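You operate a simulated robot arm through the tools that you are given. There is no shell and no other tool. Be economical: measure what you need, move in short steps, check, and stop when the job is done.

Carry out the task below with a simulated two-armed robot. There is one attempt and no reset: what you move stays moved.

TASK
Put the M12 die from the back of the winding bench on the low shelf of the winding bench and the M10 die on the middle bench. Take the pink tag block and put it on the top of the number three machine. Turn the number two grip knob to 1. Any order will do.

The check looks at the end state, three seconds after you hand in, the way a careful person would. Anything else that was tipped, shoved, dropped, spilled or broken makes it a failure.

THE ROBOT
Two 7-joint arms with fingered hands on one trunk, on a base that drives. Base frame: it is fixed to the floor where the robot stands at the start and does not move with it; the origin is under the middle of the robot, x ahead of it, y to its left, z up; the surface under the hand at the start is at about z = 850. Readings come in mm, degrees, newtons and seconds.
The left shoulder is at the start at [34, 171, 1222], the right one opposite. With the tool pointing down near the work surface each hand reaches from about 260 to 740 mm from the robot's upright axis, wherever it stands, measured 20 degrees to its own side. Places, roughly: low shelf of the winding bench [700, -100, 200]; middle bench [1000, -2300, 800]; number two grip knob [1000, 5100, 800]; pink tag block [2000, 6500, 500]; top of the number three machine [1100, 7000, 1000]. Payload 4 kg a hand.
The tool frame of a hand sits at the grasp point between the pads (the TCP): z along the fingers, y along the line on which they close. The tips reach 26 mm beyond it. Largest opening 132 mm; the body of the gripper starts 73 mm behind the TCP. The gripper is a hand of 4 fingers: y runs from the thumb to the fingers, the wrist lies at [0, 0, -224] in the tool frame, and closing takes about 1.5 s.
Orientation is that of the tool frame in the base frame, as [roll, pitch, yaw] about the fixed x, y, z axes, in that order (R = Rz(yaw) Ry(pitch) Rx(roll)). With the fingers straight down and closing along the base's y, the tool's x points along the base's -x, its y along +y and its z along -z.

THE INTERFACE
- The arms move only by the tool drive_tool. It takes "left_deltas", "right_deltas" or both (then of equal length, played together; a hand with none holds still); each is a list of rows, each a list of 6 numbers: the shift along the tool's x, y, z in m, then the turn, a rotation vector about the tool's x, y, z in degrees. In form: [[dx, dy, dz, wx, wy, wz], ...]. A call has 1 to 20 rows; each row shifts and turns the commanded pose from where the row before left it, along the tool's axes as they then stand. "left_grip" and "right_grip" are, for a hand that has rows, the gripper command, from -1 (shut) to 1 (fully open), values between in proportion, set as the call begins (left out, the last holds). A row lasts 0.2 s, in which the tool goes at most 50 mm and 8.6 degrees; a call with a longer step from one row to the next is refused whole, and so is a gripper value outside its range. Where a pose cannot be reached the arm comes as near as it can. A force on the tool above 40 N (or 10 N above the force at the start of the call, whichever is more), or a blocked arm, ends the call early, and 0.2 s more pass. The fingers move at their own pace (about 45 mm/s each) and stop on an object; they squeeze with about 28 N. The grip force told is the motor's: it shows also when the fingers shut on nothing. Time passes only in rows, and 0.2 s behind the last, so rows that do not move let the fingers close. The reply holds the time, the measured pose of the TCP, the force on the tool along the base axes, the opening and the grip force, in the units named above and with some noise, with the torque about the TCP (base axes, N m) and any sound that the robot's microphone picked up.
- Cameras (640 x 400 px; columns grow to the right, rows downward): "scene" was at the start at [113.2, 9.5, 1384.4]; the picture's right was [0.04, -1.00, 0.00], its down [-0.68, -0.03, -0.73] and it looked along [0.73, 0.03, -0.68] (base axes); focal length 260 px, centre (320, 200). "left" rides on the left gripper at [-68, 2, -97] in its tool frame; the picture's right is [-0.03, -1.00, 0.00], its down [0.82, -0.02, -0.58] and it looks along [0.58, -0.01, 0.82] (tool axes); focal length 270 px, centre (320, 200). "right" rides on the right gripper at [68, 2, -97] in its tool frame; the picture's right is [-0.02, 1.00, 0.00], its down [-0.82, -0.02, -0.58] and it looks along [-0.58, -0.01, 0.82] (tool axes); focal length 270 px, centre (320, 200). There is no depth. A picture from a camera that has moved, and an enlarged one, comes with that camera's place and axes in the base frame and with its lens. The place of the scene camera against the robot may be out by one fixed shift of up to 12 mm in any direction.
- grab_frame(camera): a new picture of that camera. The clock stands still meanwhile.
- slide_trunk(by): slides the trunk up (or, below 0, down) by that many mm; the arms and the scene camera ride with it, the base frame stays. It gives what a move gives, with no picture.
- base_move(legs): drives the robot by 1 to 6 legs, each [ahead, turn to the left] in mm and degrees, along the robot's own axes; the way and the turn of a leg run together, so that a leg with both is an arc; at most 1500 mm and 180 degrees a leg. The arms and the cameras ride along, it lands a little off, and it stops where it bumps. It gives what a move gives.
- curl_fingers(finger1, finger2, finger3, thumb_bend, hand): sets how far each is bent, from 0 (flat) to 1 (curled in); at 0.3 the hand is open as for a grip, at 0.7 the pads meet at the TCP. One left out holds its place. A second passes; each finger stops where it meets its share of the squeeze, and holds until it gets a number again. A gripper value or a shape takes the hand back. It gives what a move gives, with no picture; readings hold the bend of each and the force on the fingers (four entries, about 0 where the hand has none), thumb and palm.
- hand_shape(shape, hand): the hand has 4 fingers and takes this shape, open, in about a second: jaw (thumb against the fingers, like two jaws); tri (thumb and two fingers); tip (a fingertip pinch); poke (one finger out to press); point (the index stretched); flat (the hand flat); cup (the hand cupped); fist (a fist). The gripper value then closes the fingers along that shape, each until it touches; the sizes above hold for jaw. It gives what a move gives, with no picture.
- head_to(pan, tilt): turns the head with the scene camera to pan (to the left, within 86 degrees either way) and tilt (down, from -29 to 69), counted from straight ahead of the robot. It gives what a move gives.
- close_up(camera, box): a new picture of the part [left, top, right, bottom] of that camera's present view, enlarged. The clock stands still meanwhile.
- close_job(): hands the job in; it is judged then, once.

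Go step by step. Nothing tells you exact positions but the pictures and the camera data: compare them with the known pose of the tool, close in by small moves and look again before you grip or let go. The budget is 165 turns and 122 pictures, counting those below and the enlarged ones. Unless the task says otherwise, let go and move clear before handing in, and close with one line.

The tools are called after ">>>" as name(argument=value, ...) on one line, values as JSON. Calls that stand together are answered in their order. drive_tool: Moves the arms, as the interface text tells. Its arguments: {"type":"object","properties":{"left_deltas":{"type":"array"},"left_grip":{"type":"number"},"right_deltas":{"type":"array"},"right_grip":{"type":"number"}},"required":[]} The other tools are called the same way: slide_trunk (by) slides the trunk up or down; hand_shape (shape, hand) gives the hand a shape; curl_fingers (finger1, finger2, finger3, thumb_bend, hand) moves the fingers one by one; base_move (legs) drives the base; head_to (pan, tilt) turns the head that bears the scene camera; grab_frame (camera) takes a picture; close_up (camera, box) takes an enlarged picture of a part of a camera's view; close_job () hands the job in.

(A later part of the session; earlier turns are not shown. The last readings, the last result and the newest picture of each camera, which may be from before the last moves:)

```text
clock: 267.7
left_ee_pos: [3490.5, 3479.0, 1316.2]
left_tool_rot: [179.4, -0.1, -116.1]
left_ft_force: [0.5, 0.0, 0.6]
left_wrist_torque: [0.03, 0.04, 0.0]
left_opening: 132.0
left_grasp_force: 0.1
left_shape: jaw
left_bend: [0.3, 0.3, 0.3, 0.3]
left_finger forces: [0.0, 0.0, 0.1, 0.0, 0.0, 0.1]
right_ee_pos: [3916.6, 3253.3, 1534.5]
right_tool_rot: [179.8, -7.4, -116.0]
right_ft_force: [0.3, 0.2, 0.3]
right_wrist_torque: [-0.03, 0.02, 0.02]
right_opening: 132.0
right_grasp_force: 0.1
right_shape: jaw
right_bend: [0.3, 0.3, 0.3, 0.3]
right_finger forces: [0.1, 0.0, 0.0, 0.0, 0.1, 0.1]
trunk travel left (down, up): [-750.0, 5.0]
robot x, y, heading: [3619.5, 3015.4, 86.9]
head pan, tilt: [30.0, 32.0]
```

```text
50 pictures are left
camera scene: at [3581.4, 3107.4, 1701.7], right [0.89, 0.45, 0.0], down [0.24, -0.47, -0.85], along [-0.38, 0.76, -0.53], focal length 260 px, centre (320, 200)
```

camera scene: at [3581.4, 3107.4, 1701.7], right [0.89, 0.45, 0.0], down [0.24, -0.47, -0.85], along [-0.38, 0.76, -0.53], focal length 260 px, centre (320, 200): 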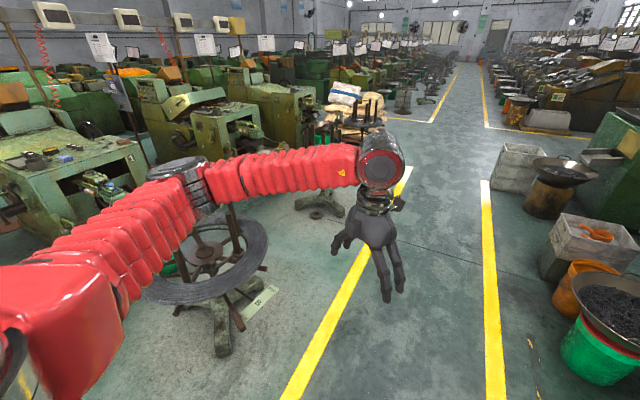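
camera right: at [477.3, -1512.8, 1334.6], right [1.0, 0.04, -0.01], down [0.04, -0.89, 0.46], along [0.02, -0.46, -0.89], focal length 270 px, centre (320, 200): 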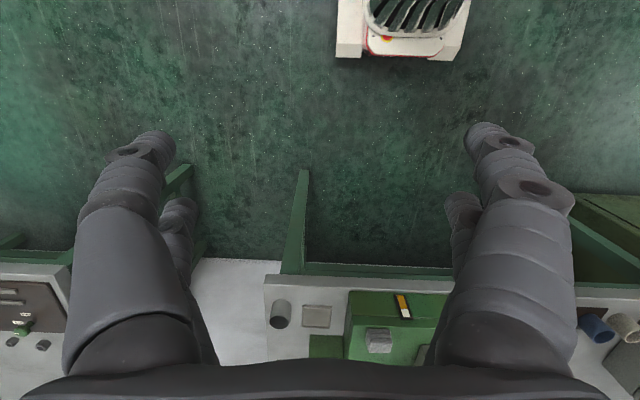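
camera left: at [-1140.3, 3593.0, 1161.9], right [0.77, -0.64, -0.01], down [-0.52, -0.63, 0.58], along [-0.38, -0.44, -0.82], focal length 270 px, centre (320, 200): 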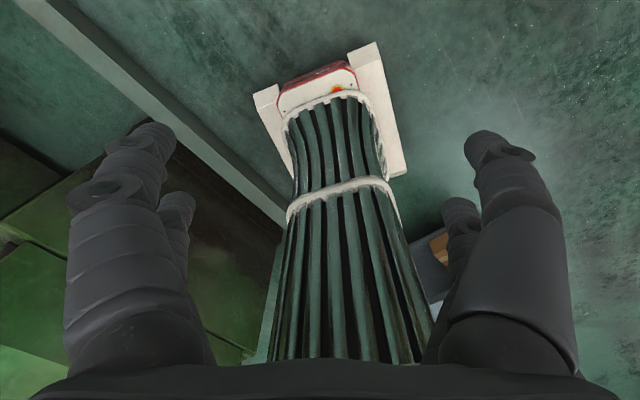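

>>> base_move(legs=[[0, 3], [1450, 0], [330, 0]])

>>> base_move(legs=[[0, 24]])

>>> base_move(legs=[[0, 24]])

>>> head_to(pan=38, tilt=32)

>>> grab_frame(camera="scene")

```text
clock: 277.3
left_ee_pos: [3468.9, 5270.2, 1315.4]
left_tool_rot: [179.4, -0.1, -113.2]
left_ft_force: [-1.1, 0.2, 0.1]
left_wrist_torque: [-0.03, 0.01, -0.01]
left_opening: 132.1
left_grasp_force: 0.0
left_shape: jaw
left_bend: [0.3, 0.3, 0.3, 0.3]
left_finger forces: [0.1, 0.0, 0.1, 0.0, 0.0, 0.1]
right_ee_pos: [3906.3, 5065.0, 1533.8]
right_tool_rot: [179.9, -7.4, -113.1]
right_ft_force: [0.6, 0.1, -0.7]
right_wrist_torque: [0.01, 0.02, 0.04]
right_opening: 132.2
right_grasp_force: 0.1
right_shape: jaw
right_bend: [0.3, 0.3, 0.3, 0.3]
right_finger forces: [0.0, 0.0, 0.1, 0.0, 0.0, 0.1]
trunk travel left (down, up): [-750.0, 5.0]
robot x, y, heading: [3628.3, 4810.1, 90.2]
head pan, tilt: [30.0, 32.0]
```

```text
clock: 279.1
left_ee_pos: [3298.2, 5164.0, 1317.0]
left_tool_rot: [179.5, 0.1, -89.3]
left_ft_force: [0.4, 0.0, 0.0]
left_wrist_torque: [0.01, 0.02, -0.02]
left_opening: 132.1
left_grasp_force: 0.1
left_shape: jaw
left_bend: [0.3, 0.3, 0.3, 0.3]
left_finger forces: [0.0, 0.0, 0.1, 0.0, 0.1, 0.0]
right_ee_pos: [3778.1, 5154.2, 1536.6]
right_tool_rot: [-179.9, -7.3, -89.3]
right_ft_force: [-0.1, -0.6, 0.0]
right_wrist_torque: [0.01, -0.02, -0.02]
right_opening: 132.1
right_grasp_force: 0.1
right_shape: jaw
right_bend: [0.3, 0.3, 0.3, 0.3]
right_finger forces: [0.1, 0.0, 0.0, 0.0, 0.0, 0.0]
trunk travel left (down, up): [-750.0, 5.0]
robot x, y, heading: [3643.7, 4817.3, 113.8]
head pan, tilt: [30.0, 32.0]
```

```text
clock: 280.9
left_ee_pos: [3183.0, 4991.4, 1317.8]
left_tool_rot: [179.6, 0.0, -65.2]
left_ft_force: [-0.1, 0.5, -0.8]
left_wrist_torque: [0.0, -0.02, 0.0]
left_opening: 132.1
left_grasp_force: 0.0
left_shape: jaw
left_bend: [0.3, 0.3, 0.3, 0.3]
left_finger forces: [0.0, 0.1, 0.0, 0.0, 0.0, 0.1]
right_ee_pos: [3626.8, 5180.1, 1534.9]
right_tool_rot: [-180.0, -7.3, -65.0]
right_ft_force: [0.0, -0.8, 0.7]
right_wrist_torque: [0.02, -0.05, 0.0]
right_opening: 132.1
right_grasp_force: 0.0
right_shape: jaw
right_bend: [0.3, 0.3, 0.3, 0.3]
right_finger forces: [0.0, 0.1, 0.0, 0.1, 0.0, 0.0]
trunk travel left (down, up): [-750.0, 5.0]
robot x, y, heading: [3660.0, 4831.5, 138.3]
head pan, tilt: [30.0, 32.0]
```

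```text
clock: 281.6
left_ee_pos: [3180.9, 4992.6, 1316.4]
left_tool_rot: [179.7, 0.0, -65.2]
left_ft_force: [0.6, -0.1, -0.9]
left_wrist_torque: [0.01, 0.0, -0.03]
left_opening: 131.8
left_grasp_force: 0.1
left_shape: jaw
left_bend: [0.3, 0.3, 0.3, 0.3]
left_finger forces: [0.1, 0.1, 0.0, 0.0, 0.0, 0.0]
right_ee_pos: [3626.6, 5180.3, 1536.1]
right_tool_rot: [-179.9, -7.3, -65.1]
right_ft_force: [-0.8, -0.4, -0.3]
right_wrist_torque: [0.03, -0.01, 0.0]
right_opening: 132.0
right_grasp_force: 0.1
right_shape: jaw
right_bend: [0.3, 0.3, 0.3, 0.3]
right_finger forces: [0.0, 0.0, 0.0, 0.1, 0.1, 0.1]
trunk travel left (down, up): [-750.0, 5.0]
robot x, y, heading: [3655.1, 4829.5, 138.1]
head pan, tilt: [38.0, 32.0]
```

```text
49 pictures are left
camera scene: at [3559.6, 4848.4, 1701.6], right [0.07, 1.0, 0.0], down [0.53, -0.04, -0.85], along [-0.85, 0.06, -0.53], focal length 260 px, centre (320, 200)
```

scene: 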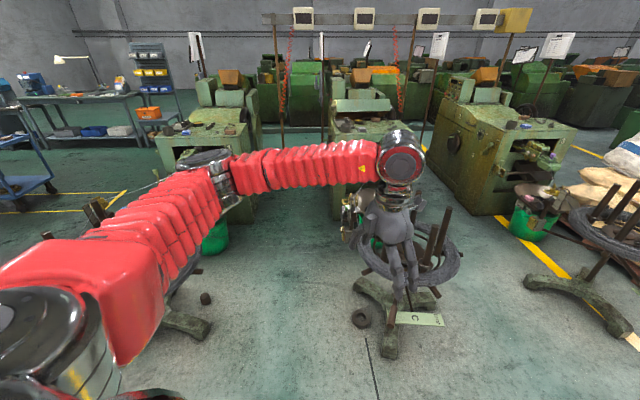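

The corridor between coils 1 and 2 is about 1000 mm wide (y≈4200–5200). Turning west into it.

>>> base_move(legs=[[0, 23]])

>>> base_move(legs=[[0, 23]])

>>> head_to(pan=0, tilt=40)

>>> grab_frame(camera="scene")

```text
clock: 283.3
left_ee_pos: [3155.7, 4797.9, 1318.3]
left_tool_rot: [179.6, 0.0, -42.3]
left_ft_force: [-0.5, -0.3, 0.0]
left_wrist_torque: [0.0, -0.02, -0.02]
left_opening: 131.9
left_grasp_force: 0.0
left_shape: jaw
left_bend: [0.3, 0.3, 0.3, 0.3]
left_finger forces: [0.0, 0.0, 0.0, 0.1, 0.0, 0.1]
right_ee_pos: [3491.8, 5142.7, 1535.8]
right_tool_rot: [-180.0, -7.3, -42.3]
right_ft_force: [-0.6, -0.6, 0.1]
right_wrist_torque: [-0.03, -0.01, 0.01]
right_opening: 131.9
right_grasp_force: 0.1
right_shape: jaw
right_bend: [0.3, 0.3, 0.3, 0.3]
right_finger forces: [0.1, 0.0, 0.1, 0.1, 0.0, 0.0]
trunk travel left (down, up): [-750.0, 5.0]
robot x, y, heading: [3661.2, 4849.4, 161.0]
head pan, tilt: [38.0, 32.0]
```

```text
clock: 285.0
left_ee_pos: [3216.3, 4601.7, 1318.1]
left_tool_rot: [179.6, 0.0, -19.3]
left_ft_force: [-0.4, 0.2, -1.0]
left_wrist_torque: [0.03, 0.01, -0.05]
left_opening: 131.8
left_grasp_force: 0.1
left_shape: jaw
left_bend: [0.3, 0.3, 0.3, 0.3]
left_finger forces: [0.1, 0.1, 0.0, 0.0, 0.0, 0.0]
right_ee_pos: [3391.5, 5052.4, 1537.0]
right_tool_rot: [-179.9, -7.3, -19.3]
right_ft_force: [0.7, 0.4, -1.4]
right_wrist_torque: [-0.01, 0.01, 0.03]
right_opening: 132.0
right_grasp_force: 0.1
right_shape: jaw
right_bend: [0.3, 0.3, 0.3, 0.3]
right_finger forces: [0.1, 0.0, 0.0, 0.0, 0.0, 0.0]
trunk travel left (down, up): [-750.0, 5.0]
robot x, y, heading: [3660.9, 4866.0, -176.2]
head pan, tilt: [38.0, 32.0]
```

```text
clock: 286.1
left_ee_pos: [3215.2, 4604.9, 1318.6]
left_tool_rot: [179.5, 0.1, -19.2]
left_ft_force: [0.0, -0.6, 0.8]
left_wrist_torque: [-0.01, 0.0, 0.03]
left_opening: 131.9
left_grasp_force: 0.0
left_shape: jaw
left_bend: [0.3, 0.3, 0.3, 0.3]
left_finger forces: [0.1, 0.0, 0.0, 0.0, 0.1, 0.1]
right_ee_pos: [3391.5, 5054.4, 1537.6]
right_tool_rot: [179.9, -7.3, -19.3]
right_ft_force: [-0.7, 0.7, -0.1]
right_wrist_torque: [-0.03, -0.02, 0.02]
right_opening: 131.9
right_grasp_force: 0.0
right_shape: jaw
right_bend: [0.3, 0.3, 0.3, 0.3]
right_finger forces: [0.0, 0.0, 0.0, 0.0, 0.0, 0.0]
trunk travel left (down, up): [-750.0, 5.0]
robot x, y, heading: [3658.9, 4871.2, -176.0]
head pan, tilt: [0.0, 40.0]
```

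```text
48 pictures are left
camera scene: at [3565.8, 4869.5, 1689.5], right [-0.07, 1.0, 0.0], down [0.64, 0.04, -0.77], along [-0.76, -0.05, -0.64], focal length 260 px, centre (320, 200)
```

scene: 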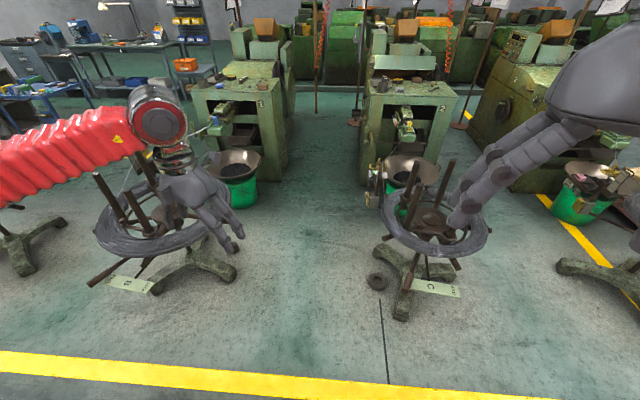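

>>> base_move(legs=[[1100, 0], [980, 0]])

>>> head_to(pan=-50, tilt=38)

>>> grab_frame(camera="scene")

```text
clock: 296.5
left_ee_pos: [1148.7, 4473.7, 1318.6]
left_tool_rot: [179.5, 0.0, -19.4]
left_ft_force: [0.9, 0.2, 0.0]
left_wrist_torque: [0.02, -0.04, 0.02]
left_opening: 131.9
left_grasp_force: 0.0
left_shape: jaw
left_bend: [0.3, 0.3, 0.3, 0.3]
left_finger forces: [0.0, 0.0, 0.1, 0.1, 0.1, 0.1]
right_ee_pos: [1324.5, 4922.4, 1538.2]
right_tool_rot: [-180.0, -7.2, -19.5]
right_ft_force: [0.7, -0.9, -0.1]
right_wrist_torque: [-0.01, 0.01, -0.01]
right_opening: 132.1
right_grasp_force: 0.1
right_shape: jaw
right_bend: [0.3, 0.3, 0.3, 0.3]
right_finger forces: [0.0, 0.1, 0.1, 0.0, 0.0, 0.1]
trunk travel left (down, up): [-750.0, 5.0]
robot x, y, heading: [1594.5, 4739.2, -176.1]
head pan, tilt: [0.0, 40.0]
```

```text
clock: 297.7
left_ee_pos: [1148.0, 4474.1, 1319.3]
left_tool_rot: [179.4, 0.1, -19.5]
left_ft_force: [0.3, 0.0, -0.4]
left_wrist_torque: [0.02, 0.02, -0.03]
left_opening: 131.9
left_grasp_force: 0.0
left_shape: jaw
left_bend: [0.3, 0.3, 0.3, 0.3]
left_finger forces: [0.1, 0.0, 0.0, 0.1, 0.0, 0.1]
right_ee_pos: [1324.8, 4921.1, 1537.0]
right_tool_rot: [-180.0, -7.3, -19.5]
right_ft_force: [0.2, -1.0, -0.5]
right_wrist_torque: [0.03, -0.04, 0.02]
right_opening: 132.1
right_grasp_force: 0.2
right_shape: jaw
right_bend: [0.3, 0.3, 0.3, 0.3]
right_finger forces: [0.0, 0.0, 0.0, 0.0, 0.0, 0.0]
trunk travel left (down, up): [-750.0, 5.0]
robot x, y, heading: [1592.8, 4738.3, -176.3]
head pan, tilt: [-50.0, 38.0]
```

```text
47 pictures are left
camera scene: at [1524.6, 4805.1, 1692.5], right [0.72, 0.69, 0.0], down [0.43, -0.44, -0.79], along [-0.54, 0.57, -0.62], focal length 260 px, centre (320, 200)
```

scene: 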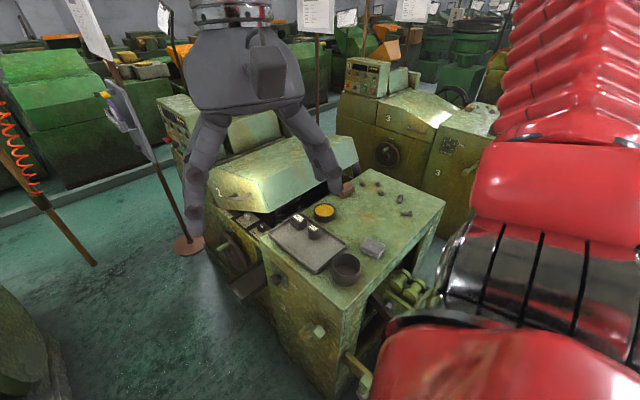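

Tower 2's knob is at about [1006, 5130, 850]. I'm turning to face it obliquely.

>>> base_move(legs=[[0, -20]])

>>> base_move(legs=[[0, -20]])

>>> base_move(legs=[[0, -20]])

>>> head_to(pan=0, tilt=48)

>>> slide_trunk(by=-240)

>>> grab_frame(camera="scene")

```text
clock: 299.3
left_ee_pos: [1089.1, 4643.7, 1319.7]
left_tool_rot: [179.5, 0.0, -39.8]
left_ft_force: [0.4, 0.2, 0.4]
left_wrist_torque: [-0.03, -0.01, -0.02]
left_opening: 131.8
left_grasp_force: 0.1
left_shape: jaw
left_bend: [0.3, 0.3, 0.3, 0.3]
left_finger forces: [0.0, 0.0, 0.1, 0.0, 0.1, 0.0]
right_ee_pos: [1410.7, 5002.0, 1538.3]
right_tool_rot: [179.9, -7.2, -39.9]
right_ft_force: [0.0, -0.6, 0.0]
right_wrist_torque: [-0.01, 0.05, 0.02]
right_opening: 132.1
right_grasp_force: 0.0
right_shape: jaw
right_bend: [0.3, 0.3, 0.3, 0.3]
right_finger forces: [0.1, 0.0, 0.0, 0.1, 0.0, 0.0]
trunk travel left (down, up): [-750.0, 5.0]
robot x, y, heading: [1590.2, 4718.2, 163.6]
head pan, tilt: [-50.0, 38.0]
```

```text
clock: 300.9
left_ee_pos: [1096.2, 4820.7, 1319.6]
left_tool_rot: [179.6, 0.0, -60.2]
left_ft_force: [-0.2, 0.3, 0.1]
left_wrist_torque: [0.0, 0.01, 0.0]
left_opening: 132.1
left_grasp_force: 0.1
left_shape: jaw
left_bend: [0.3, 0.3, 0.3, 0.3]
left_finger forces: [0.1, 0.1, 0.1, 0.0, 0.0, 0.0]
right_ee_pos: [1522.4, 5047.4, 1539.4]
right_tool_rot: [179.9, -7.1, -60.1]
right_ft_force: [1.5, -0.7, 0.6]
right_wrist_torque: [0.02, 0.0, 0.0]
right_opening: 131.9
right_grasp_force: 0.0
right_shape: jaw
right_bend: [0.3, 0.3, 0.3, 0.3]
right_finger forces: [0.0, 0.0, 0.0, 0.1, 0.1, 0.1]
trunk travel left (down, up): [-750.0, 5.0]
robot x, y, heading: [1582.2, 4705.0, 143.0]
head pan, tilt: [-50.0, 38.0]
```

```text
clock: 302.5
left_ee_pos: [1162.6, 4980.6, 1320.9]
left_tool_rot: [179.6, 0.0, -79.8]
left_ft_force: [0.2, -0.1, 0.0]
left_wrist_torque: [0.05, 0.0, 0.0]
left_opening: 132.0
left_grasp_force: 0.1
left_shape: jaw
left_bend: [0.3, 0.3, 0.3, 0.3]
left_finger forces: [0.0, 0.0, 0.0, 0.1, 0.0, 0.0]
right_ee_pos: [1639.6, 5048.3, 1539.5]
right_tool_rot: [179.9, -7.1, -79.8]
right_ft_force: [-0.3, 0.8, -0.1]
right_wrist_torque: [0.04, -0.01, 0.01]
right_opening: 132.1
right_grasp_force: 0.0
right_shape: jaw
right_bend: [0.3, 0.3, 0.3, 0.3]
right_finger forces: [0.0, 0.1, 0.0, 0.1, 0.0, 0.1]
trunk travel left (down, up): [-750.0, 5.0]
robot x, y, heading: [1569.2, 4694.6, 123.7]
head pan, tilt: [-50.0, 38.0]
```

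```text
clock: 303.6
left_ee_pos: [1163.0, 4982.5, 1320.8]
left_tool_rot: [179.6, -0.1, -79.8]
left_ft_force: [0.5, 0.3, -0.3]
left_wrist_torque: [-0.03, -0.02, 0.0]
left_opening: 131.8
left_grasp_force: 0.0
left_shape: jaw
left_bend: [0.3, 0.3, 0.3, 0.3]
left_finger forces: [0.0, 0.0, 0.1, 0.0, 0.1, 0.1]
right_ee_pos: [1640.3, 5051.6, 1539.0]
right_tool_rot: [179.9, -7.3, -79.8]
right_ft_force: [0.4, 0.2, -0.2]
right_wrist_torque: [-0.01, 0.0, -0.01]
right_opening: 132.0
right_grasp_force: 0.0
right_shape: jaw
right_bend: [0.3, 0.3, 0.3, 0.3]
right_finger forces: [0.0, 0.1, 0.0, 0.0, 0.0, 0.0]
trunk travel left (down, up): [-750.0, 5.0]
robot x, y, heading: [1566.9, 4697.0, 123.5]
head pan, tilt: [0.0, 48.0]
```

```text
clock: 306.1
left_ee_pos: [1161.4, 4981.7, 1081.8]
left_tool_rot: [179.5, 0.0, -79.7]
left_ft_force: [1.3, -0.3, 0.5]
left_wrist_torque: [0.01, 0.05, 0.01]
left_opening: 131.8
left_grasp_force: 0.0
left_shape: jaw
left_bend: [0.3, 0.3, 0.3, 0.3]
left_finger forces: [0.0, 0.0, 0.0, 0.1, 0.1, 0.1]
right_ee_pos: [1639.0, 5050.2, 1299.3]
right_tool_rot: [179.9, -7.2, -79.7]
right_ft_force: [0.1, -0.1, -0.5]
right_wrist_torque: [-0.01, 0.04, 0.0]
right_opening: 131.7
right_grasp_force: 0.0
right_shape: jaw
right_bend: [0.3, 0.3, 0.3, 0.3]
right_finger forces: [0.0, 0.0, 0.0, 0.0, 0.1, 0.0]
trunk travel left (down, up): [-510.0, 245.0]
robot x, y, heading: [1568.3, 4698.3, 123.5]
head pan, tilt: [0.0, 48.0]
```

```text
46 pictures are left
camera scene: at [1516.2, 4786.3, 1437.9], right [0.84, 0.55, 0.0], down [0.41, -0.62, -0.67], along [-0.37, 0.56, -0.74], focal length 260 px, centre (320, 200)
```

scene: 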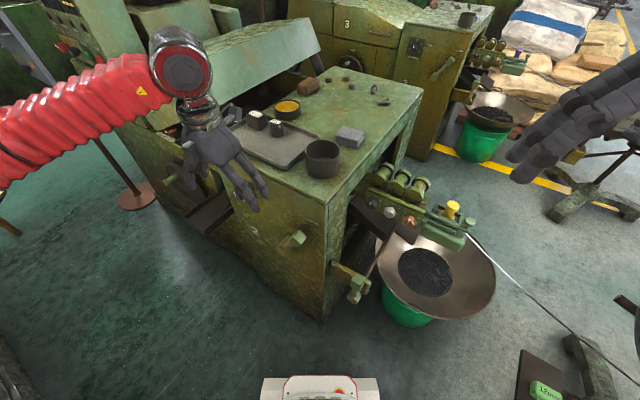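

>>> drive_tool(left_deltas=[[0.04, 0.02, 0, 0, 0, 0], [0.04, 0.02, 0, 0, 0, 0], [0.04, 0.02, 0, 0, 0, 0], [0.04, 0.02, 0, 0, 0, 0], [0.04, 0.02, 0, 0, 0, 0]])

>>> head_to(pan=14, tilt=42)

>>> grab_frame(camera="scene")

```text
clock: 307.4
left_ee_pos: [1099.8, 4764.4, 1082.3]
left_tool_rot: [179.4, 0.0, -79.9]
left_ft_force: [-0.7, -0.6, -0.2]
left_wrist_torque: [0.07, 0.02, 0.01]
left_opening: 132.2
left_grasp_force: 0.0
left_shape: jaw
left_bend: [0.3, 0.3, 0.3, 0.3]
left_finger forces: [0.0, 0.0, 0.1, 0.1, 0.1, 0.0]
right_ee_pos: [1641.5, 5049.0, 1299.5]
right_tool_rot: [179.9, -7.2, -79.8]
right_ft_force: [0.6, 0.2, 0.0]
right_wrist_torque: [0.02, 0.0, -0.03]
right_opening: 131.9
right_grasp_force: 0.0
right_shape: jaw
right_bend: [0.3, 0.3, 0.3, 0.3]
right_finger forces: [0.0, 0.0, 0.0, 0.0, 0.1, 0.0]
trunk travel left (down, up): [-510.0, 245.0]
robot x, y, heading: [1567.6, 4699.6, 123.5]
head pan, tilt: [0.0, 48.0]
```

```text
clock: 308.1
left_ee_pos: [1099.4, 4766.2, 1081.2]
left_tool_rot: [179.6, 0.0, -79.8]
left_ft_force: [-0.7, -0.3, 0.7]
left_wrist_torque: [0.01, 0.0, -0.01]
left_opening: 132.0
left_grasp_force: 0.1
left_shape: jaw
left_bend: [0.3, 0.3, 0.3, 0.3]
left_finger forces: [0.0, 0.0, 0.0, 0.0, 0.0, 0.0]
right_ee_pos: [1639.6, 5051.3, 1299.6]
right_tool_rot: [180.0, -7.2, -79.7]
right_ft_force: [-0.7, -0.6, -0.2]
right_wrist_torque: [-0.02, 0.02, -0.02]
right_opening: 132.1
right_grasp_force: 0.2
right_shape: jaw
right_bend: [0.3, 0.3, 0.3, 0.3]
right_finger forces: [0.1, 0.1, 0.0, 0.0, 0.0, 0.0]
trunk travel left (down, up): [-510.0, 245.0]
robot x, y, heading: [1566.3, 4694.1, 123.7]
head pan, tilt: [14.0, 42.0]
```

```text
45 pictures are left
camera scene: at [1498.0, 4777.1, 1446.2], right [0.68, 0.74, 0.0], down [0.49, -0.45, -0.74], along [-0.55, 0.5, -0.67], focal length 260 px, centre (320, 200)
```

scene: 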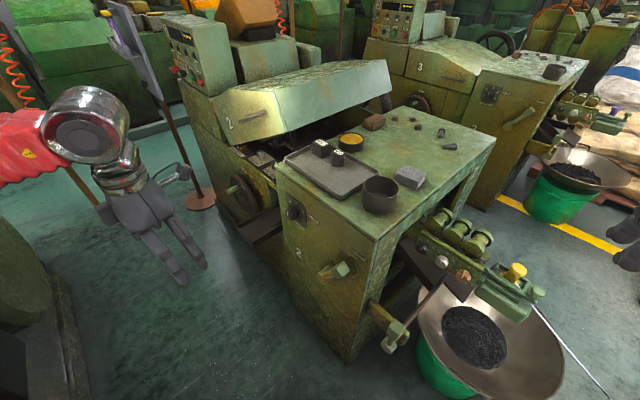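

Knob visible at (295, 210). Enlarging it.

>>> close_up(camera="scene", box=[260, 170, 360, 290])

```text
3.33 times, centred on (310, 230) of scene
camera zoom: at [1498.0, 4777.1, 1446.2], right [0.68, 0.74, 0.0], down [0.49, -0.45, -0.74], along [-0.55, 0.5, -0.67], focal length 867 px, centre (353, 100)
```

zoom: 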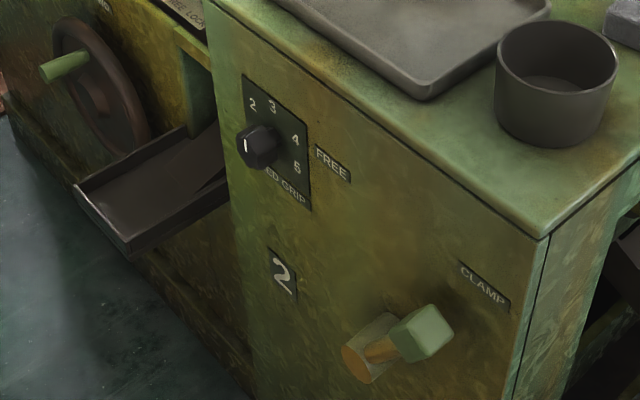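

I'll turn the left hand so it points at the panel (+y); its camera will then show the dial face-on.

>>> drive_tool(left_deltas=[[-0.04, 0.015, 0, 0, 0, 0], [-0.04, 0.015, 0, 0, 0, 0], [-0.04, 0.015, 0, 0, 0, 0], [-0.03, 0.01, 0, 0, 0, 0]])

>>> drive_tool(left_deltas=[[0, 0, 0, 0, -8.2, 0], [0, 0, 0, 0, -8.2, 0], [0, 0, 0, 0, -8.2, 0], [0, 0, 0, 0, -8.2, 0], [0, 0, 0, 0, -8.2, 0], [0, 0, 0, 0, -8.2, 0], [0, 0, 0, 0, -8.2, 0], [0, 0, 0, 0, -8.2, 0], [0, 0, 0, 0, -8.2, 0], [0, 0, 0, 0, -8.2, 0], [0, 0, 0, 0, -8, 0], [0, 0, 0, 0, 0, 0]])

>>> grab_frame(camera="left")

>>> grab_frame(camera="scene")

```text
clock: 309.1
left_ee_pos: [1019.0, 4902.6, 1080.8]
left_tool_rot: [179.5, -0.1, -79.7]
left_ft_force: [-0.3, -0.4, 0.1]
left_wrist_torque: [0.0, 0.0, 0.02]
left_opening: 132.2
left_grasp_force: 0.3
left_shape: jaw
left_bend: [0.3, 0.3, 0.3, 0.3]
left_finger forces: [0.0, 0.1, 0.0, 0.0, 0.0, 0.1]
right_ee_pos: [1639.6, 5052.0, 1298.4]
right_tool_rot: [179.9, -7.3, -79.8]
right_ft_force: [0.1, 0.8, -0.7]
right_wrist_torque: [-0.04, 0.02, 0.0]
right_opening: 131.8
right_grasp_force: 0.0
right_shape: jaw
right_bend: [0.3, 0.3, 0.3, 0.3]
right_finger forces: [0.1, 0.0, 0.0, 0.0, 0.0, 0.0]
trunk travel left (down, up): [-510.0, 245.0]
robot x, y, heading: [1570.7, 4699.1, 123.5]
head pan, tilt: [14.0, 42.0]
```

```text
clock: 311.7
left_ee_pos: [1013.2, 4899.3, 1083.0]
left_tool_rot: [178.0, 64.1, -80.7]
left_ft_force: [0.4, -0.2, -0.3]
left_wrist_torque: [-0.01, 0.01, 0.02]
left_opening: 131.9
left_grasp_force: 0.0
left_shape: jaw
left_bend: [0.3, 0.3, 0.3, 0.3]
left_finger forces: [0.1, 0.0, 0.0, 0.1, 0.0, 0.0]
left hand out of reach, approached as far as the arm can: row 8, 9, 10, 11
right_ee_pos: [1639.5, 5051.0, 1299.2]
right_tool_rot: [179.9, -7.2, -79.8]
right_ft_force: [-0.3, -0.4, 0.1]
right_wrist_torque: [0.01, 0.02, -0.02]
right_opening: 132.3
right_grasp_force: 0.0
right_shape: jaw
right_bend: [0.3, 0.3, 0.3, 0.3]
right_finger forces: [0.0, 0.0, 0.1, 0.0, 0.0, 0.1]
trunk travel left (down, up): [-510.0, 245.0]
robot x, y, heading: [1568.6, 4698.7, 123.4]
head pan, tilt: [14.0, 42.0]
```

```text
43 pictures are left
camera left: at [1024.2, 4842.7, 1186.9], right [0.98, 0.2, 0.01], down [0.18, -0.86, -0.48], along [-0.09, 0.47, -0.88], focal length 270 px, centre (320, 200)
```

left: 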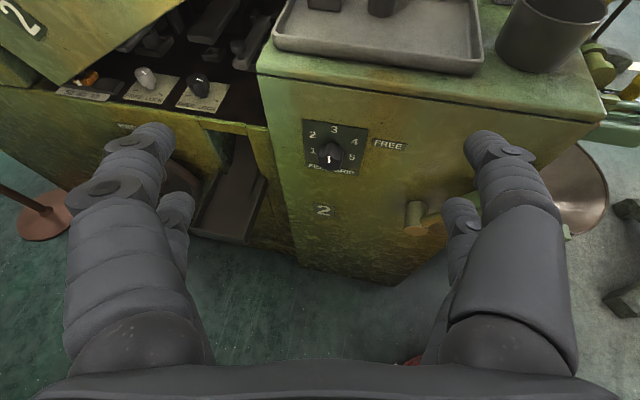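

```text
42 pictures are left
camera scene: at [1498.1, 4776.8, 1446.3], right [0.68, 0.74, 0.0], down [0.49, -0.45, -0.74], along [-0.55, 0.5, -0.67], focal length 260 px, centre (320, 200)
```

scene: 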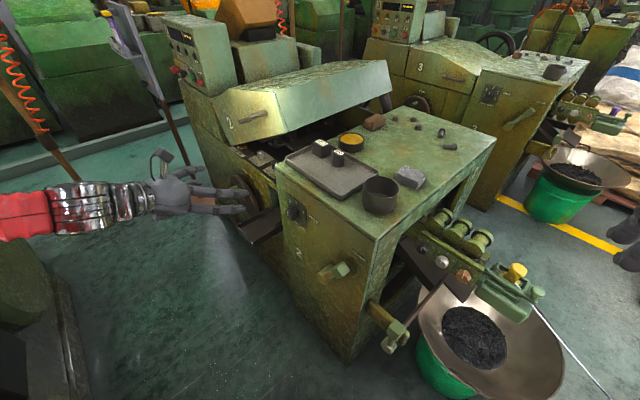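

>>> close_up(camera="left", box=[280, 100, 400, 190])

```text
4.44 times, centred on (340, 145) of left
camera zoom: at [1024.2, 4842.7, 1186.9], right [0.98, 0.2, 0.01], down [0.18, -0.86, -0.48], along [-0.09, 0.47, -0.88], focal length 1201 px, centre (231, 444)
```

zoom: 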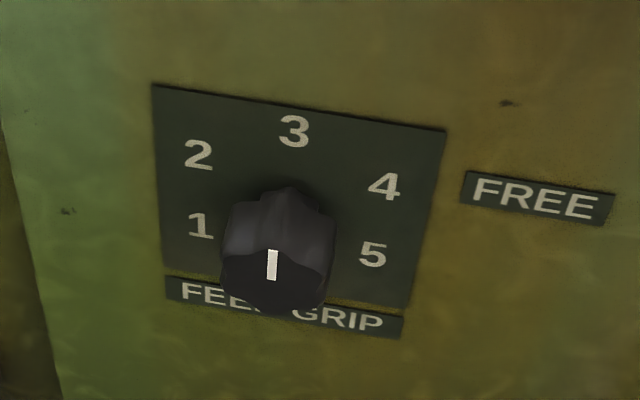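

The dial reads 3 now (numbers 60° apart, 1 at lower left), so the knob needs about 120° counter-clockwise. I'm lowering the trunk so the left hand can point at it horizontally.

>>> drive_tool(right_deltas=[[0.04, 0, 0, 0, 0, 0], [0.04, 0, 0, 0, 0, 0], [0.04, 0, 0, 0, 0, 0]])

>>> slide_trunk(by=-220)

>>> drive_tool(left_deltas=[[0, 0, 0, 0, -6, 0], [0, 0, 0, 0, -6, 0], [0, 0, 0, 0, -6, 0], [0, 0, 0, 0, -6, 0], [0, 0, 0, 0, 0, 0]])

>>> grab_frame(camera="left")

```text
clock: 312.5
left_ee_pos: [1012.4, 4898.3, 1082.3]
left_tool_rot: [178.1, 64.1, -80.9]
left_ft_force: [-0.3, -0.9, -1.3]
left_wrist_torque: [0.02, 0.0, 0.01]
left_opening: 132.0
left_grasp_force: 0.1
left_shape: jaw
left_bend: [0.3, 0.3, 0.3, 0.3]
left_finger forces: [0.0, 0.1, 0.0, 0.0, 0.0, 0.0]
right_ee_pos: [1622.1, 5031.8, 1308.6]
right_tool_rot: [180.0, -7.5, -79.3]
right_ft_force: [0.4, -0.6, 0.3]
right_wrist_torque: [0.03, -0.01, 0.02]
right_opening: 132.0
right_grasp_force: 0.1
right_shape: jaw
right_bend: [0.3, 0.3, 0.3, 0.3]
right_finger forces: [0.0, 0.0, 0.0, 0.1, 0.1, 0.1]
right hand out of reach, approached as far as the arm can: row 1, 2, 3
trunk travel left (down, up): [-510.0, 245.0]
robot x, y, heading: [1568.6, 4696.4, 123.1]
head pan, tilt: [14.0, 42.0]
```

```text
clock: 314.8
left_ee_pos: [1013.8, 4898.9, 863.1]
left_tool_rot: [178.0, 64.2, -80.7]
left_ft_force: [-0.7, 0.7, -0.6]
left_wrist_torque: [-0.01, -0.01, 0.01]
left_opening: 132.0
left_grasp_force: 0.1
left_shape: jaw
left_bend: [0.3, 0.3, 0.3, 0.3]
left_finger forces: [0.0, 0.0, 0.1, 0.1, 0.0, 0.0]
right_ee_pos: [1602.8, 5064.5, 1056.0]
right_tool_rot: [-176.9, -14.6, -80.0]
right_ft_force: [0.3, 0.1, 0.3]
right_wrist_torque: [0.02, -0.05, -0.02]
right_opening: 132.0
right_grasp_force: 0.1
right_shape: jaw
right_bend: [0.3, 0.3, 0.3, 0.3]
right_finger forces: [0.0, 0.0, 0.0, 0.0, 0.0, 0.0]
trunk travel left (down, up): [-290.0, 465.0]
robot x, y, heading: [1569.3, 4695.5, 123.3]
head pan, tilt: [14.0, 42.0]
```

```text
clock: 316.0
left_ee_pos: [1003.3, 4871.0, 884.5]
left_tool_rot: [155.9, 87.9, -103.2]
left_ft_force: [0.2, -0.6, 0.3]
left_wrist_torque: [-0.02, 0.0, 0.01]
left_opening: 132.0
left_grasp_force: 0.0
left_shape: jaw
left_bend: [0.3, 0.3, 0.3, 0.3]
left_finger forces: [0.0, 0.0, 0.0, 0.0, 0.1, 0.0]
left hand out of reach, approached as far as the arm can: row 1, 3, 4
right_ee_pos: [1602.1, 5064.5, 1054.9]
right_tool_rot: [-176.9, -14.7, -80.1]
right_ft_force: [-0.5, -0.9, -0.2]
right_wrist_torque: [-0.04, 0.0, 0.0]
right_opening: 132.0
right_grasp_force: 0.0
right_shape: jaw
right_bend: [0.3, 0.3, 0.3, 0.3]
right_finger forces: [0.0, 0.1, 0.0, 0.0, 0.0, 0.0]
trunk travel left (down, up): [-290.0, 465.0]
robot x, y, heading: [1568.6, 4701.2, 123.2]
head pan, tilt: [14.0, 42.0]
```

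```text
40 pictures are left
camera left: at [1020.9, 4778.7, 957.2], right [0.98, 0.19, 0.01], down [0.12, -0.59, -0.8], along [-0.14, 0.78, -0.6], focal length 270 px, centre (320, 200)
```

left: 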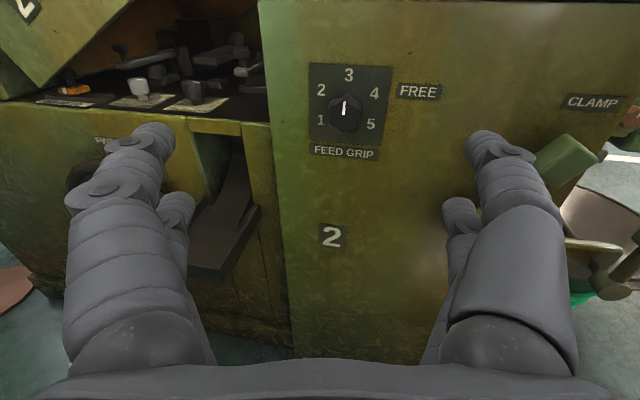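

>>> drive_tool(left_deltas=[[0, 0, 0, 3.6, 0, 0], [0, 0, 0, 3.6, 0, 0], [0, 0, 0, 3.5, 0, 0], [0.0128, 0.0037, 0.04, 0, 0, 0], [0.0128, 0.0037, 0.04, 0, 0, 0], [0.0129, 0.0036, 0.039, 0, 0, 0], [0, 0, 0, 0, 0, 0]])

>>> grab_frame(camera="left")

```text
clock: 317.6
left_ee_pos: [992.2, 4989.5, 842.1]
left_tool_rot: [165.1, 88.0, -104.6]
left_ft_force: [1.3, -0.2, 0.4]
left_wrist_torque: [0.0, 0.0, -0.01]
left_opening: 132.1
left_grasp_force: 0.1
left_shape: jaw
left_bend: [0.3, 0.3, 0.3, 0.3]
left_finger forces: [0.0, 0.0, 0.1, 0.1, 0.0, 0.1]
right_ee_pos: [1603.9, 5064.8, 1055.7]
right_tool_rot: [-177.0, -14.7, -80.2]
right_ft_force: [-0.5, -0.9, -0.3]
right_wrist_torque: [0.0, 0.0, -0.02]
right_opening: 131.9
right_grasp_force: 0.1
right_shape: jaw
right_bend: [0.3, 0.3, 0.3, 0.3]
right_finger forces: [0.1, 0.0, 0.0, 0.1, 0.0, 0.0]
trunk travel left (down, up): [-290.0, 465.0]
robot x, y, heading: [1570.8, 4698.9, 123.3]
head pan, tilt: [14.0, 42.0]
```

```text
39 pictures are left
camera left: at [991.8, 4894.5, 914.9], right [1.0, 0.01, 0.02], down [0.02, -0.6, -0.8], along [0.0, 0.8, -0.6], focal length 270 px, centre (320, 200)
```

left: 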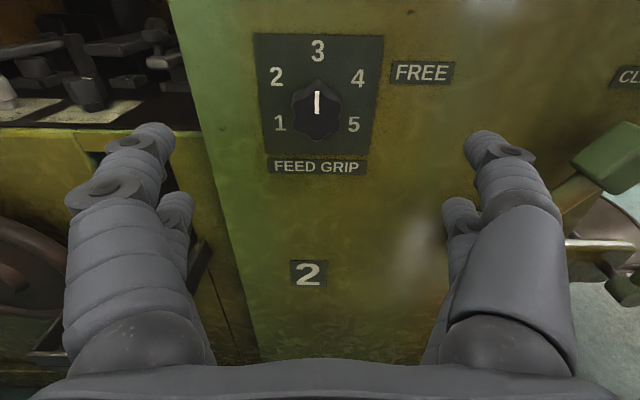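

Face-on view: knob axis at about [988, 849], pointing to 3. I'm pre-rotating the hand about its axis by +58° so one grip can turn the knob 120° the other way.

>>> drive_tool(left_deltas=[[-0.0035, 0.002, 0, 0, 0, 0], [-0.003, 0.002, 0, 0, 0, 0], [0, 0, 0, 0, 0, 8.3], [0, 0, 0, 0, 0, 8.3], [0, 0, 0, 0, 0, 8.3], [0, 0, 0, 0, 0, 8.3], [0, 0, 0, 0, 0, 8.3], [0, 0, 0, 0, 0, 8.3], [0, 0, 0, 0, 0, 8.2], [0, 0, 0, 0, 0, 0]], left_grip=0.4)

>>> grab_frame(camera="left")

```text
clock: 319.8
left_ee_pos: [987.6, 4988.7, 848.6]
left_tool_rot: [92.4, 31.3, -178.5]
left_ft_force: [-0.4, 0.2, 0.4]
left_wrist_torque: [-0.04, -0.02, -0.01]
left_opening: 92.7
left_grasp_force: 0.1
left_shape: jaw
left_bend: [0.67, 0.67, 0.67, 0.58]
left_finger forces: [0.2, 0.2, 0.0, 0.0, 0.0, 0.1]
right_ee_pos: [1601.7, 5065.1, 1055.0]
right_tool_rot: [-176.9, -14.7, -80.1]
right_ft_force: [1.0, 0.5, 0.6]
right_wrist_torque: [0.03, 0.02, 0.0]
right_opening: 132.1
right_grasp_force: 0.0
right_shape: jaw
right_bend: [0.3, 0.3, 0.3, 0.3]
right_finger forces: [0.1, 0.1, 0.0, 0.0, 0.0, 0.1]
trunk travel left (down, up): [-290.0, 465.0]
robot x, y, heading: [1568.2, 4701.3, 123.6]
head pan, tilt: [14.0, 42.0]
```

```text
38 pictures are left
camera left: at [1045.8, 4894.1, 889.8], right [0.54, -0.03, -0.84], down [-0.68, -0.6, -0.42], along [-0.49, 0.8, -0.34], focal length 270 px, centre (320, 200)
```

left: 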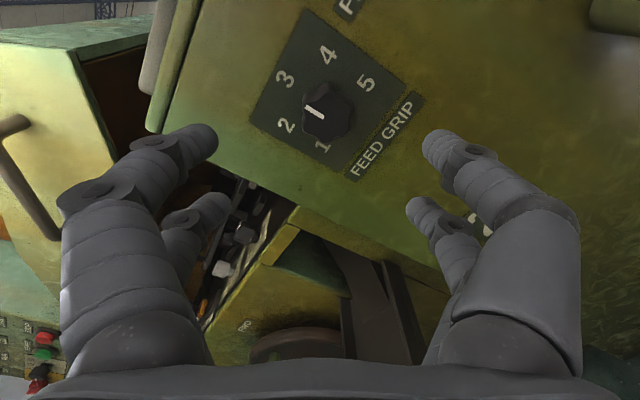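

>>> drive_tool(left_deltas=[[0, -0.001, 0.02, 0, 0, 0], [0, -0.001, 0.02, 0, 0, 0], [0, 0, 0.02, 0, 0, 0], [0, 0, 0, 0, 0, 0]])

>>> grab_frame(camera="left")

```text
clock: 320.8
left_ee_pos: [989.8, 5048.1, 845.7]
left_tool_rot: [92.3, 31.5, -178.5]
left_ft_force: [0.7, 0.4, -0.3]
left_wrist_torque: [0.0, -0.02, 0.0]
left_opening: 92.7
left_grasp_force: 0.2
left_shape: jaw
left_bend: [0.67, 0.67, 0.67, 0.58]
left_finger forces: [0.1, 0.1, 0.0, 0.0, 0.1, 0.1]
right_ee_pos: [1602.5, 5065.1, 1055.5]
right_tool_rot: [-176.9, -14.7, -80.2]
right_ft_force: [0.3, 0.0, -0.7]
right_wrist_torque: [0.03, 0.01, -0.01]
right_opening: 131.8
right_grasp_force: 0.0
right_shape: jaw
right_bend: [0.3, 0.3, 0.3, 0.3]
right_finger forces: [0.1, 0.1, 0.1, 0.1, 0.0, 0.0]
trunk travel left (down, up): [-290.0, 465.0]
robot x, y, heading: [1567.2, 4702.8, 123.3]
head pan, tilt: [14.0, 42.0]
```

```text
37 pictures are left
camera left: at [1046.5, 4953.8, 886.7], right [0.54, -0.03, -0.84], down [-0.68, -0.6, -0.42], along [-0.49, 0.8, -0.34], focal length 270 px, centre (320, 200)
```

left: 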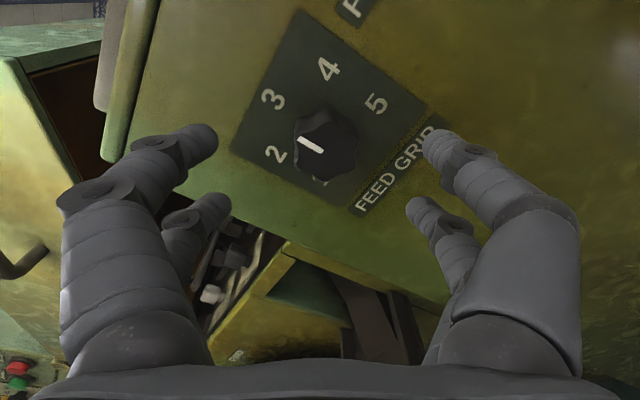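

>>> drive_tool(left_deltas=[[-0.0034, -0.002, 0.015, 0, 0, 0], [0, 0, 0.015, 0, 0, 0], [0, 0, 0.011, 0, 0, 0], [0, 0, 0, 0, 0, 0]])

>>> grab_frame(camera="left")

```text
clock: 321.8
left_ee_pos: [991.1, 5089.4, 844.3]
left_tool_rot: [92.3, 31.5, -178.5]
left_ft_force: [-0.1, 1.1, -0.7]
left_wrist_torque: [0.0, -0.01, 0.0]
left_opening: 92.7
left_grasp_force: 0.0
left_shape: jaw
left_bend: [0.67, 0.67, 0.67, 0.58]
left_finger forces: [0.0, 0.0, 0.0, 0.1, 0.1, 0.0]
right_ee_pos: [1602.4, 5064.4, 1055.0]
right_tool_rot: [-177.0, -14.7, -80.1]
right_ft_force: [0.1, -0.3, -0.3]
right_wrist_torque: [-0.02, -0.01, 0.04]
right_opening: 132.0
right_grasp_force: 0.0
right_shape: jaw
right_bend: [0.3, 0.3, 0.3, 0.3]
right_finger forces: [0.0, 0.0, 0.0, 0.1, 0.1, 0.0]
trunk travel left (down, up): [-290.0, 465.0]
robot x, y, heading: [1569.7, 4700.0, 123.3]
head pan, tilt: [14.0, 42.0]
```

```text
36 pictures are left
camera left: at [1049.9, 4994.6, 885.0], right [0.54, -0.03, -0.84], down [-0.68, -0.6, -0.42], along [-0.49, 0.8, -0.34], focal length 270 px, centre (320, 200)
```

left: 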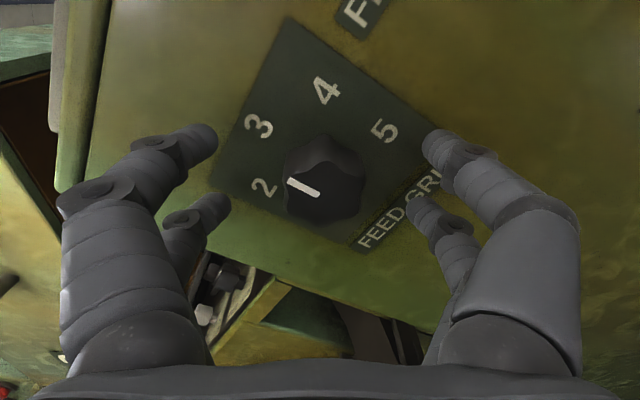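

>>> drive_tool(left_deltas=[[0, 0, 0.003, 0, 0, 0], [0, 0, 0, 0, 0, 0], [0, 0, 0, 0, 0, 0], [0, 0, 0, 0, 0, 0], [0, 0, 0, 0, 0, 0], [0, 0, 0, 0, 0, 0], [0, 0, 0, 0, 0, 0], [0, 0, 0, 0, 0, 0]], left_grip=-1)

>>> drive_tool(left_deltas=[[0, 0, 0, 0, 0, -5], [0, 0, 0, 0, 0, -8], [0, 0, 0, 0, 0, -8], [0, 0, 0, 0, 0, -8], [0, 0, 0, 0, 0, 0]])

>>> grab_frame(camera="left")

```text
clock: 323.6
left_ee_pos: [992.6, 5092.3, 845.2]
left_tool_rot: [92.2, 31.5, -178.5]
left_ft_force: [-2.6, 6.1, 4.2]
left_wrist_torque: [0.14, 0.02, 0.03]
left_opening: 10.9
left_grasp_force: 28.2
left_shape: jaw
left_bend: [0.71, 0.73, 0.73, 0.71]
left_finger forces: [31.4, 30.8, 29.4, 0.1, 20.2, 0.0]
right_ee_pos: [1602.4, 5064.9, 1054.5]
right_tool_rot: [-176.8, -14.7, -80.1]
right_ft_force: [-0.1, -0.5, 0.9]
right_wrist_torque: [-0.05, -0.02, -0.01]
right_opening: 132.0
right_grasp_force: 0.0
right_shape: jaw
right_bend: [0.3, 0.3, 0.3, 0.3]
right_finger forces: [0.1, 0.0, 0.0, 0.0, 0.0, 0.0]
trunk travel left (down, up): [-290.0, 465.0]
robot x, y, heading: [1565.3, 4698.0, 123.5]
head pan, tilt: [14.0, 42.0]
```

```text
clock: 324.8
left_ee_pos: [991.9, 5093.4, 845.4]
left_tool_rot: [93.7, 60.5, -176.4]
left_ft_force: [-12.5, 3.5, 12.3]
left_wrist_torque: [0.46, 0.07, 0.2]
left_opening: 9.8
left_grasp_force: 28.1
left_shape: jaw
left_bend: [0.71, 0.72, 0.73, 0.71]
left_finger forces: [42.7, 34.1, 30.7, 0.0, 18.3, 0.0]
right_ee_pos: [1601.7, 5064.5, 1054.6]
right_tool_rot: [-176.9, -14.7, -80.0]
right_ft_force: [0.8, -0.3, -0.5]
right_wrist_torque: [0.04, 0.0, 0.0]
right_opening: 132.1
right_grasp_force: 0.0
right_shape: jaw
right_bend: [0.3, 0.3, 0.3, 0.3]
right_finger forces: [0.0, 0.1, 0.0, 0.0, 0.0, 0.1]
trunk travel left (down, up): [-290.0, 465.0]
robot x, y, heading: [1569.5, 4698.4, 123.6]
head pan, tilt: [14.0, 42.0]
```

```text
35 pictures are left
camera left: at [1023.7, 4998.1, 908.9], right [0.88, -0.01, -0.47], down [-0.38, -0.6, -0.7], along [-0.28, 0.8, -0.54], focal length 270 px, centre (320, 200)
```

left: 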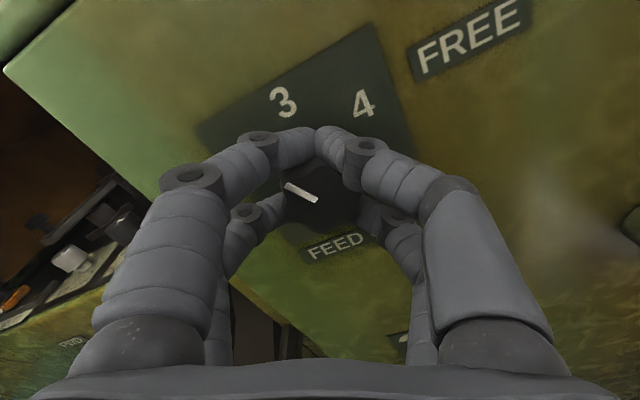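

The knob turns with the hand. Continuing.

>>> drive_tool(left_deltas=[[0, 0, 0, 0, 0, -8], [0, 0, 0, 0, 0, -8], [0, 0, 0, 0, 0, -8], [0, 0, 0, 0, 0, -8], [0, 0, 0, 0, 0, -8], [0, 0, 0, 0, 0, -8], [0, 0, 0, 0, 0, 0]])

>>> drive_tool(left_deltas=[[0, 0, 0, 0, 0, -8], [0, 0, 0, 0, 0, -8], [0, 0, 0, 0, 0, -8], [0, 0, 0, 0, 0, -8], [0, 0, 0, 0, 0, -8], [0, 0, 0, 0, 0, -3], [0, 0, 0, 0, 0, 0]])

>>> grab_frame(camera="left")

```text
clock: 326.4
left_ee_pos: [987.9, 5092.4, 846.3]
left_tool_rot: [-95.6, 71.4, -4.9]
left_ft_force: [-28.0, 1.8, 11.6]
left_wrist_torque: [0.36, 0.12, 0.58]
left_opening: 9.5
left_grasp_force: 27.8
left_shape: jaw
left_bend: [0.71, 0.72, 0.73, 0.72]
left_finger forces: [54.4, 35.3, 29.3, 0.1, 18.3, 0.0]
right_ee_pos: [1599.5, 5064.8, 1054.7]
right_tool_rot: [-176.8, -14.7, -80.1]
right_ft_force: [-0.5, 0.3, 0.0]
right_wrist_torque: [-0.01, -0.02, 0.01]
right_opening: 132.1
right_grasp_force: 0.0
right_shape: jaw
right_bend: [0.3, 0.3, 0.3, 0.3]
right_finger forces: [0.0, 0.1, 0.0, 0.0, 0.0, 0.0]
trunk travel left (down, up): [-290.0, 465.0]
robot x, y, heading: [1568.0, 4701.7, 123.3]
head pan, tilt: [14.0, 42.0]
```

```text
clock: 328.0
left_ee_pos: [986.4, 5093.1, 843.8]
left_tool_rot: [-92.3, 28.3, -0.3]
left_ft_force: [-37.3, 4.1, 7.2]
left_wrist_torque: [0.24, 0.32, 0.48]
left_opening: 9.2
left_grasp_force: 27.7
left_shape: jaw
left_bend: [0.71, 0.72, 0.73, 0.72]
left_finger forces: [64.0, 30.8, 31.4, 0.0, 20.3, 0.0]
right_ee_pos: [1600.1, 5065.4, 1054.8]
right_tool_rot: [-176.7, -14.8, -80.3]
right_ft_force: [0.1, 0.1, 0.4]
right_wrist_torque: [-0.02, -0.01, -0.01]
right_opening: 132.0
right_grasp_force: 0.2
right_shape: jaw
right_bend: [0.3, 0.3, 0.3, 0.3]
right_finger forces: [0.1, 0.1, 0.1, 0.0, 0.1, 0.0]
trunk travel left (down, up): [-290.0, 465.0]
robot x, y, heading: [1567.7, 4697.9, 123.3]
head pan, tilt: [14.0, 42.0]
```

```text
34 pictures are left
camera left: at [926.0, 4996.5, 877.4], right [0.45, 0.04, 0.89], down [0.73, -0.58, -0.35], along [0.5, 0.81, -0.29], focal length 270 px, centre (320, 200)
```

left: 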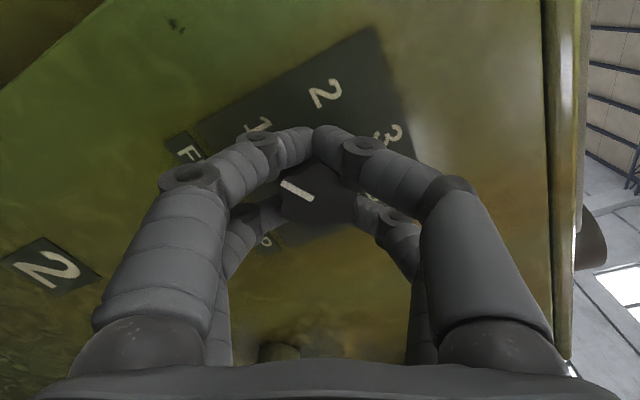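

The "1" is now exactly where "3" was relative to the hand, so the knob turned 120°. Releasing and backing off.

>>> drive_tool(left_deltas=[[0, 0, 0, 0, 0, 0], [0, 0, 0, 0, 0, 0], [0, 0, 0, 0, 0, 0], [0, 0, 0, 0, 0, 0], [0, 0, 0, 0, 0, 0]], left_grip=0.4)

>>> drive_tool(left_deltas=[[0, 0, -0.03, 0, 0, 0], [0, 0, -0.04, 0, 0, 0], [0, 0, -0.04, 0, 0, 0], [0, 0, 0, 0, 0, 8.3], [0, 0, 0, 0, 0, 8.3], [0, 0, 0, 0, 0, 8.3], [0, 0, 0, 0, 0, 8.3], [0, 0, 0, 0, 0, 8.3], [0, 0, 0, 0, 0, 8.3], [0, 0, 0, 0, 0, 8.3]])

>>> grab_frame(camera="left")

```text
clock: 329.2
left_ee_pos: [991.8, 5092.4, 843.1]
left_tool_rot: [-92.3, 28.5, -1.0]
left_ft_force: [0.2, 0.1, 0.9]
left_wrist_torque: [-0.02, 0.01, -0.02]
left_opening: 91.9
left_grasp_force: 0.1
left_shape: jaw
left_bend: [0.68, 0.68, 0.68, 0.58]
left_finger forces: [0.0, 0.0, 0.0, 0.0, 0.0, 0.0]
right_ee_pos: [1603.1, 5064.8, 1055.0]
right_tool_rot: [-176.8, -14.7, -80.2]
right_ft_force: [-0.5, 0.5, 0.3]
right_wrist_torque: [-0.02, -0.02, -0.02]
right_opening: 132.3
right_grasp_force: 0.1
right_shape: jaw
right_bend: [0.3, 0.3, 0.3, 0.3]
right_finger forces: [0.1, 0.1, 0.0, 0.0, 0.0, 0.0]
trunk travel left (down, up): [-290.0, 465.0]
robot x, y, heading: [1569.5, 4696.8, 123.3]
head pan, tilt: [14.0, 42.0]
```

```text
clock: 331.4
left_ee_pos: [992.6, 4982.9, 847.8]
left_tool_rot: [-121.2, 86.1, -30.8]
left_ft_force: [-0.4, 0.1, -0.7]
left_wrist_torque: [0.0, 0.02, -0.02]
left_opening: 92.1
left_grasp_force: 0.2
left_shape: jaw
left_bend: [0.68, 0.68, 0.68, 0.58]
left_finger forces: [0.0, 0.0, 0.1, 0.0, 0.1, 0.0]
right_ee_pos: [1601.5, 5065.0, 1056.5]
right_tool_rot: [-177.0, -14.8, -80.1]
right_ft_force: [-0.2, -0.4, 0.0]
right_wrist_torque: [0.0, 0.01, -0.04]
right_opening: 131.9
right_grasp_force: 0.0
right_shape: jaw
right_bend: [0.3, 0.3, 0.3, 0.3]
right_finger forces: [0.1, 0.0, 0.1, 0.1, 0.0, 0.0]
trunk travel left (down, up): [-290.0, 465.0]
robot x, y, heading: [1567.8, 4701.0, 123.6]
head pan, tilt: [14.0, 42.0]
```

```text
33 pictures are left
camera left: at [987.0, 4888.5, 919.1], right [1.0, 0.01, 0.08], down [0.07, -0.61, -0.79], along [0.04, 0.8, -0.6], focal length 270 px, centre (320, 200)
```

left: 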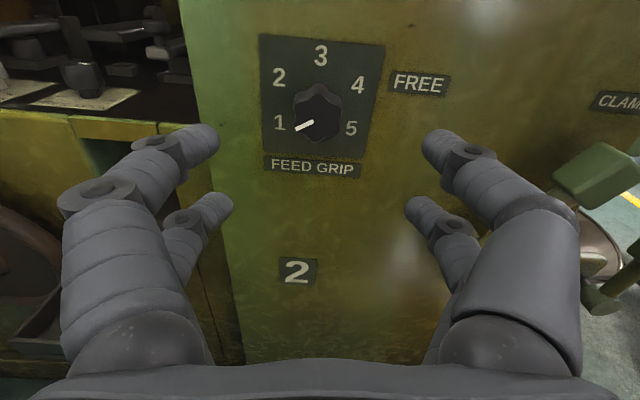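

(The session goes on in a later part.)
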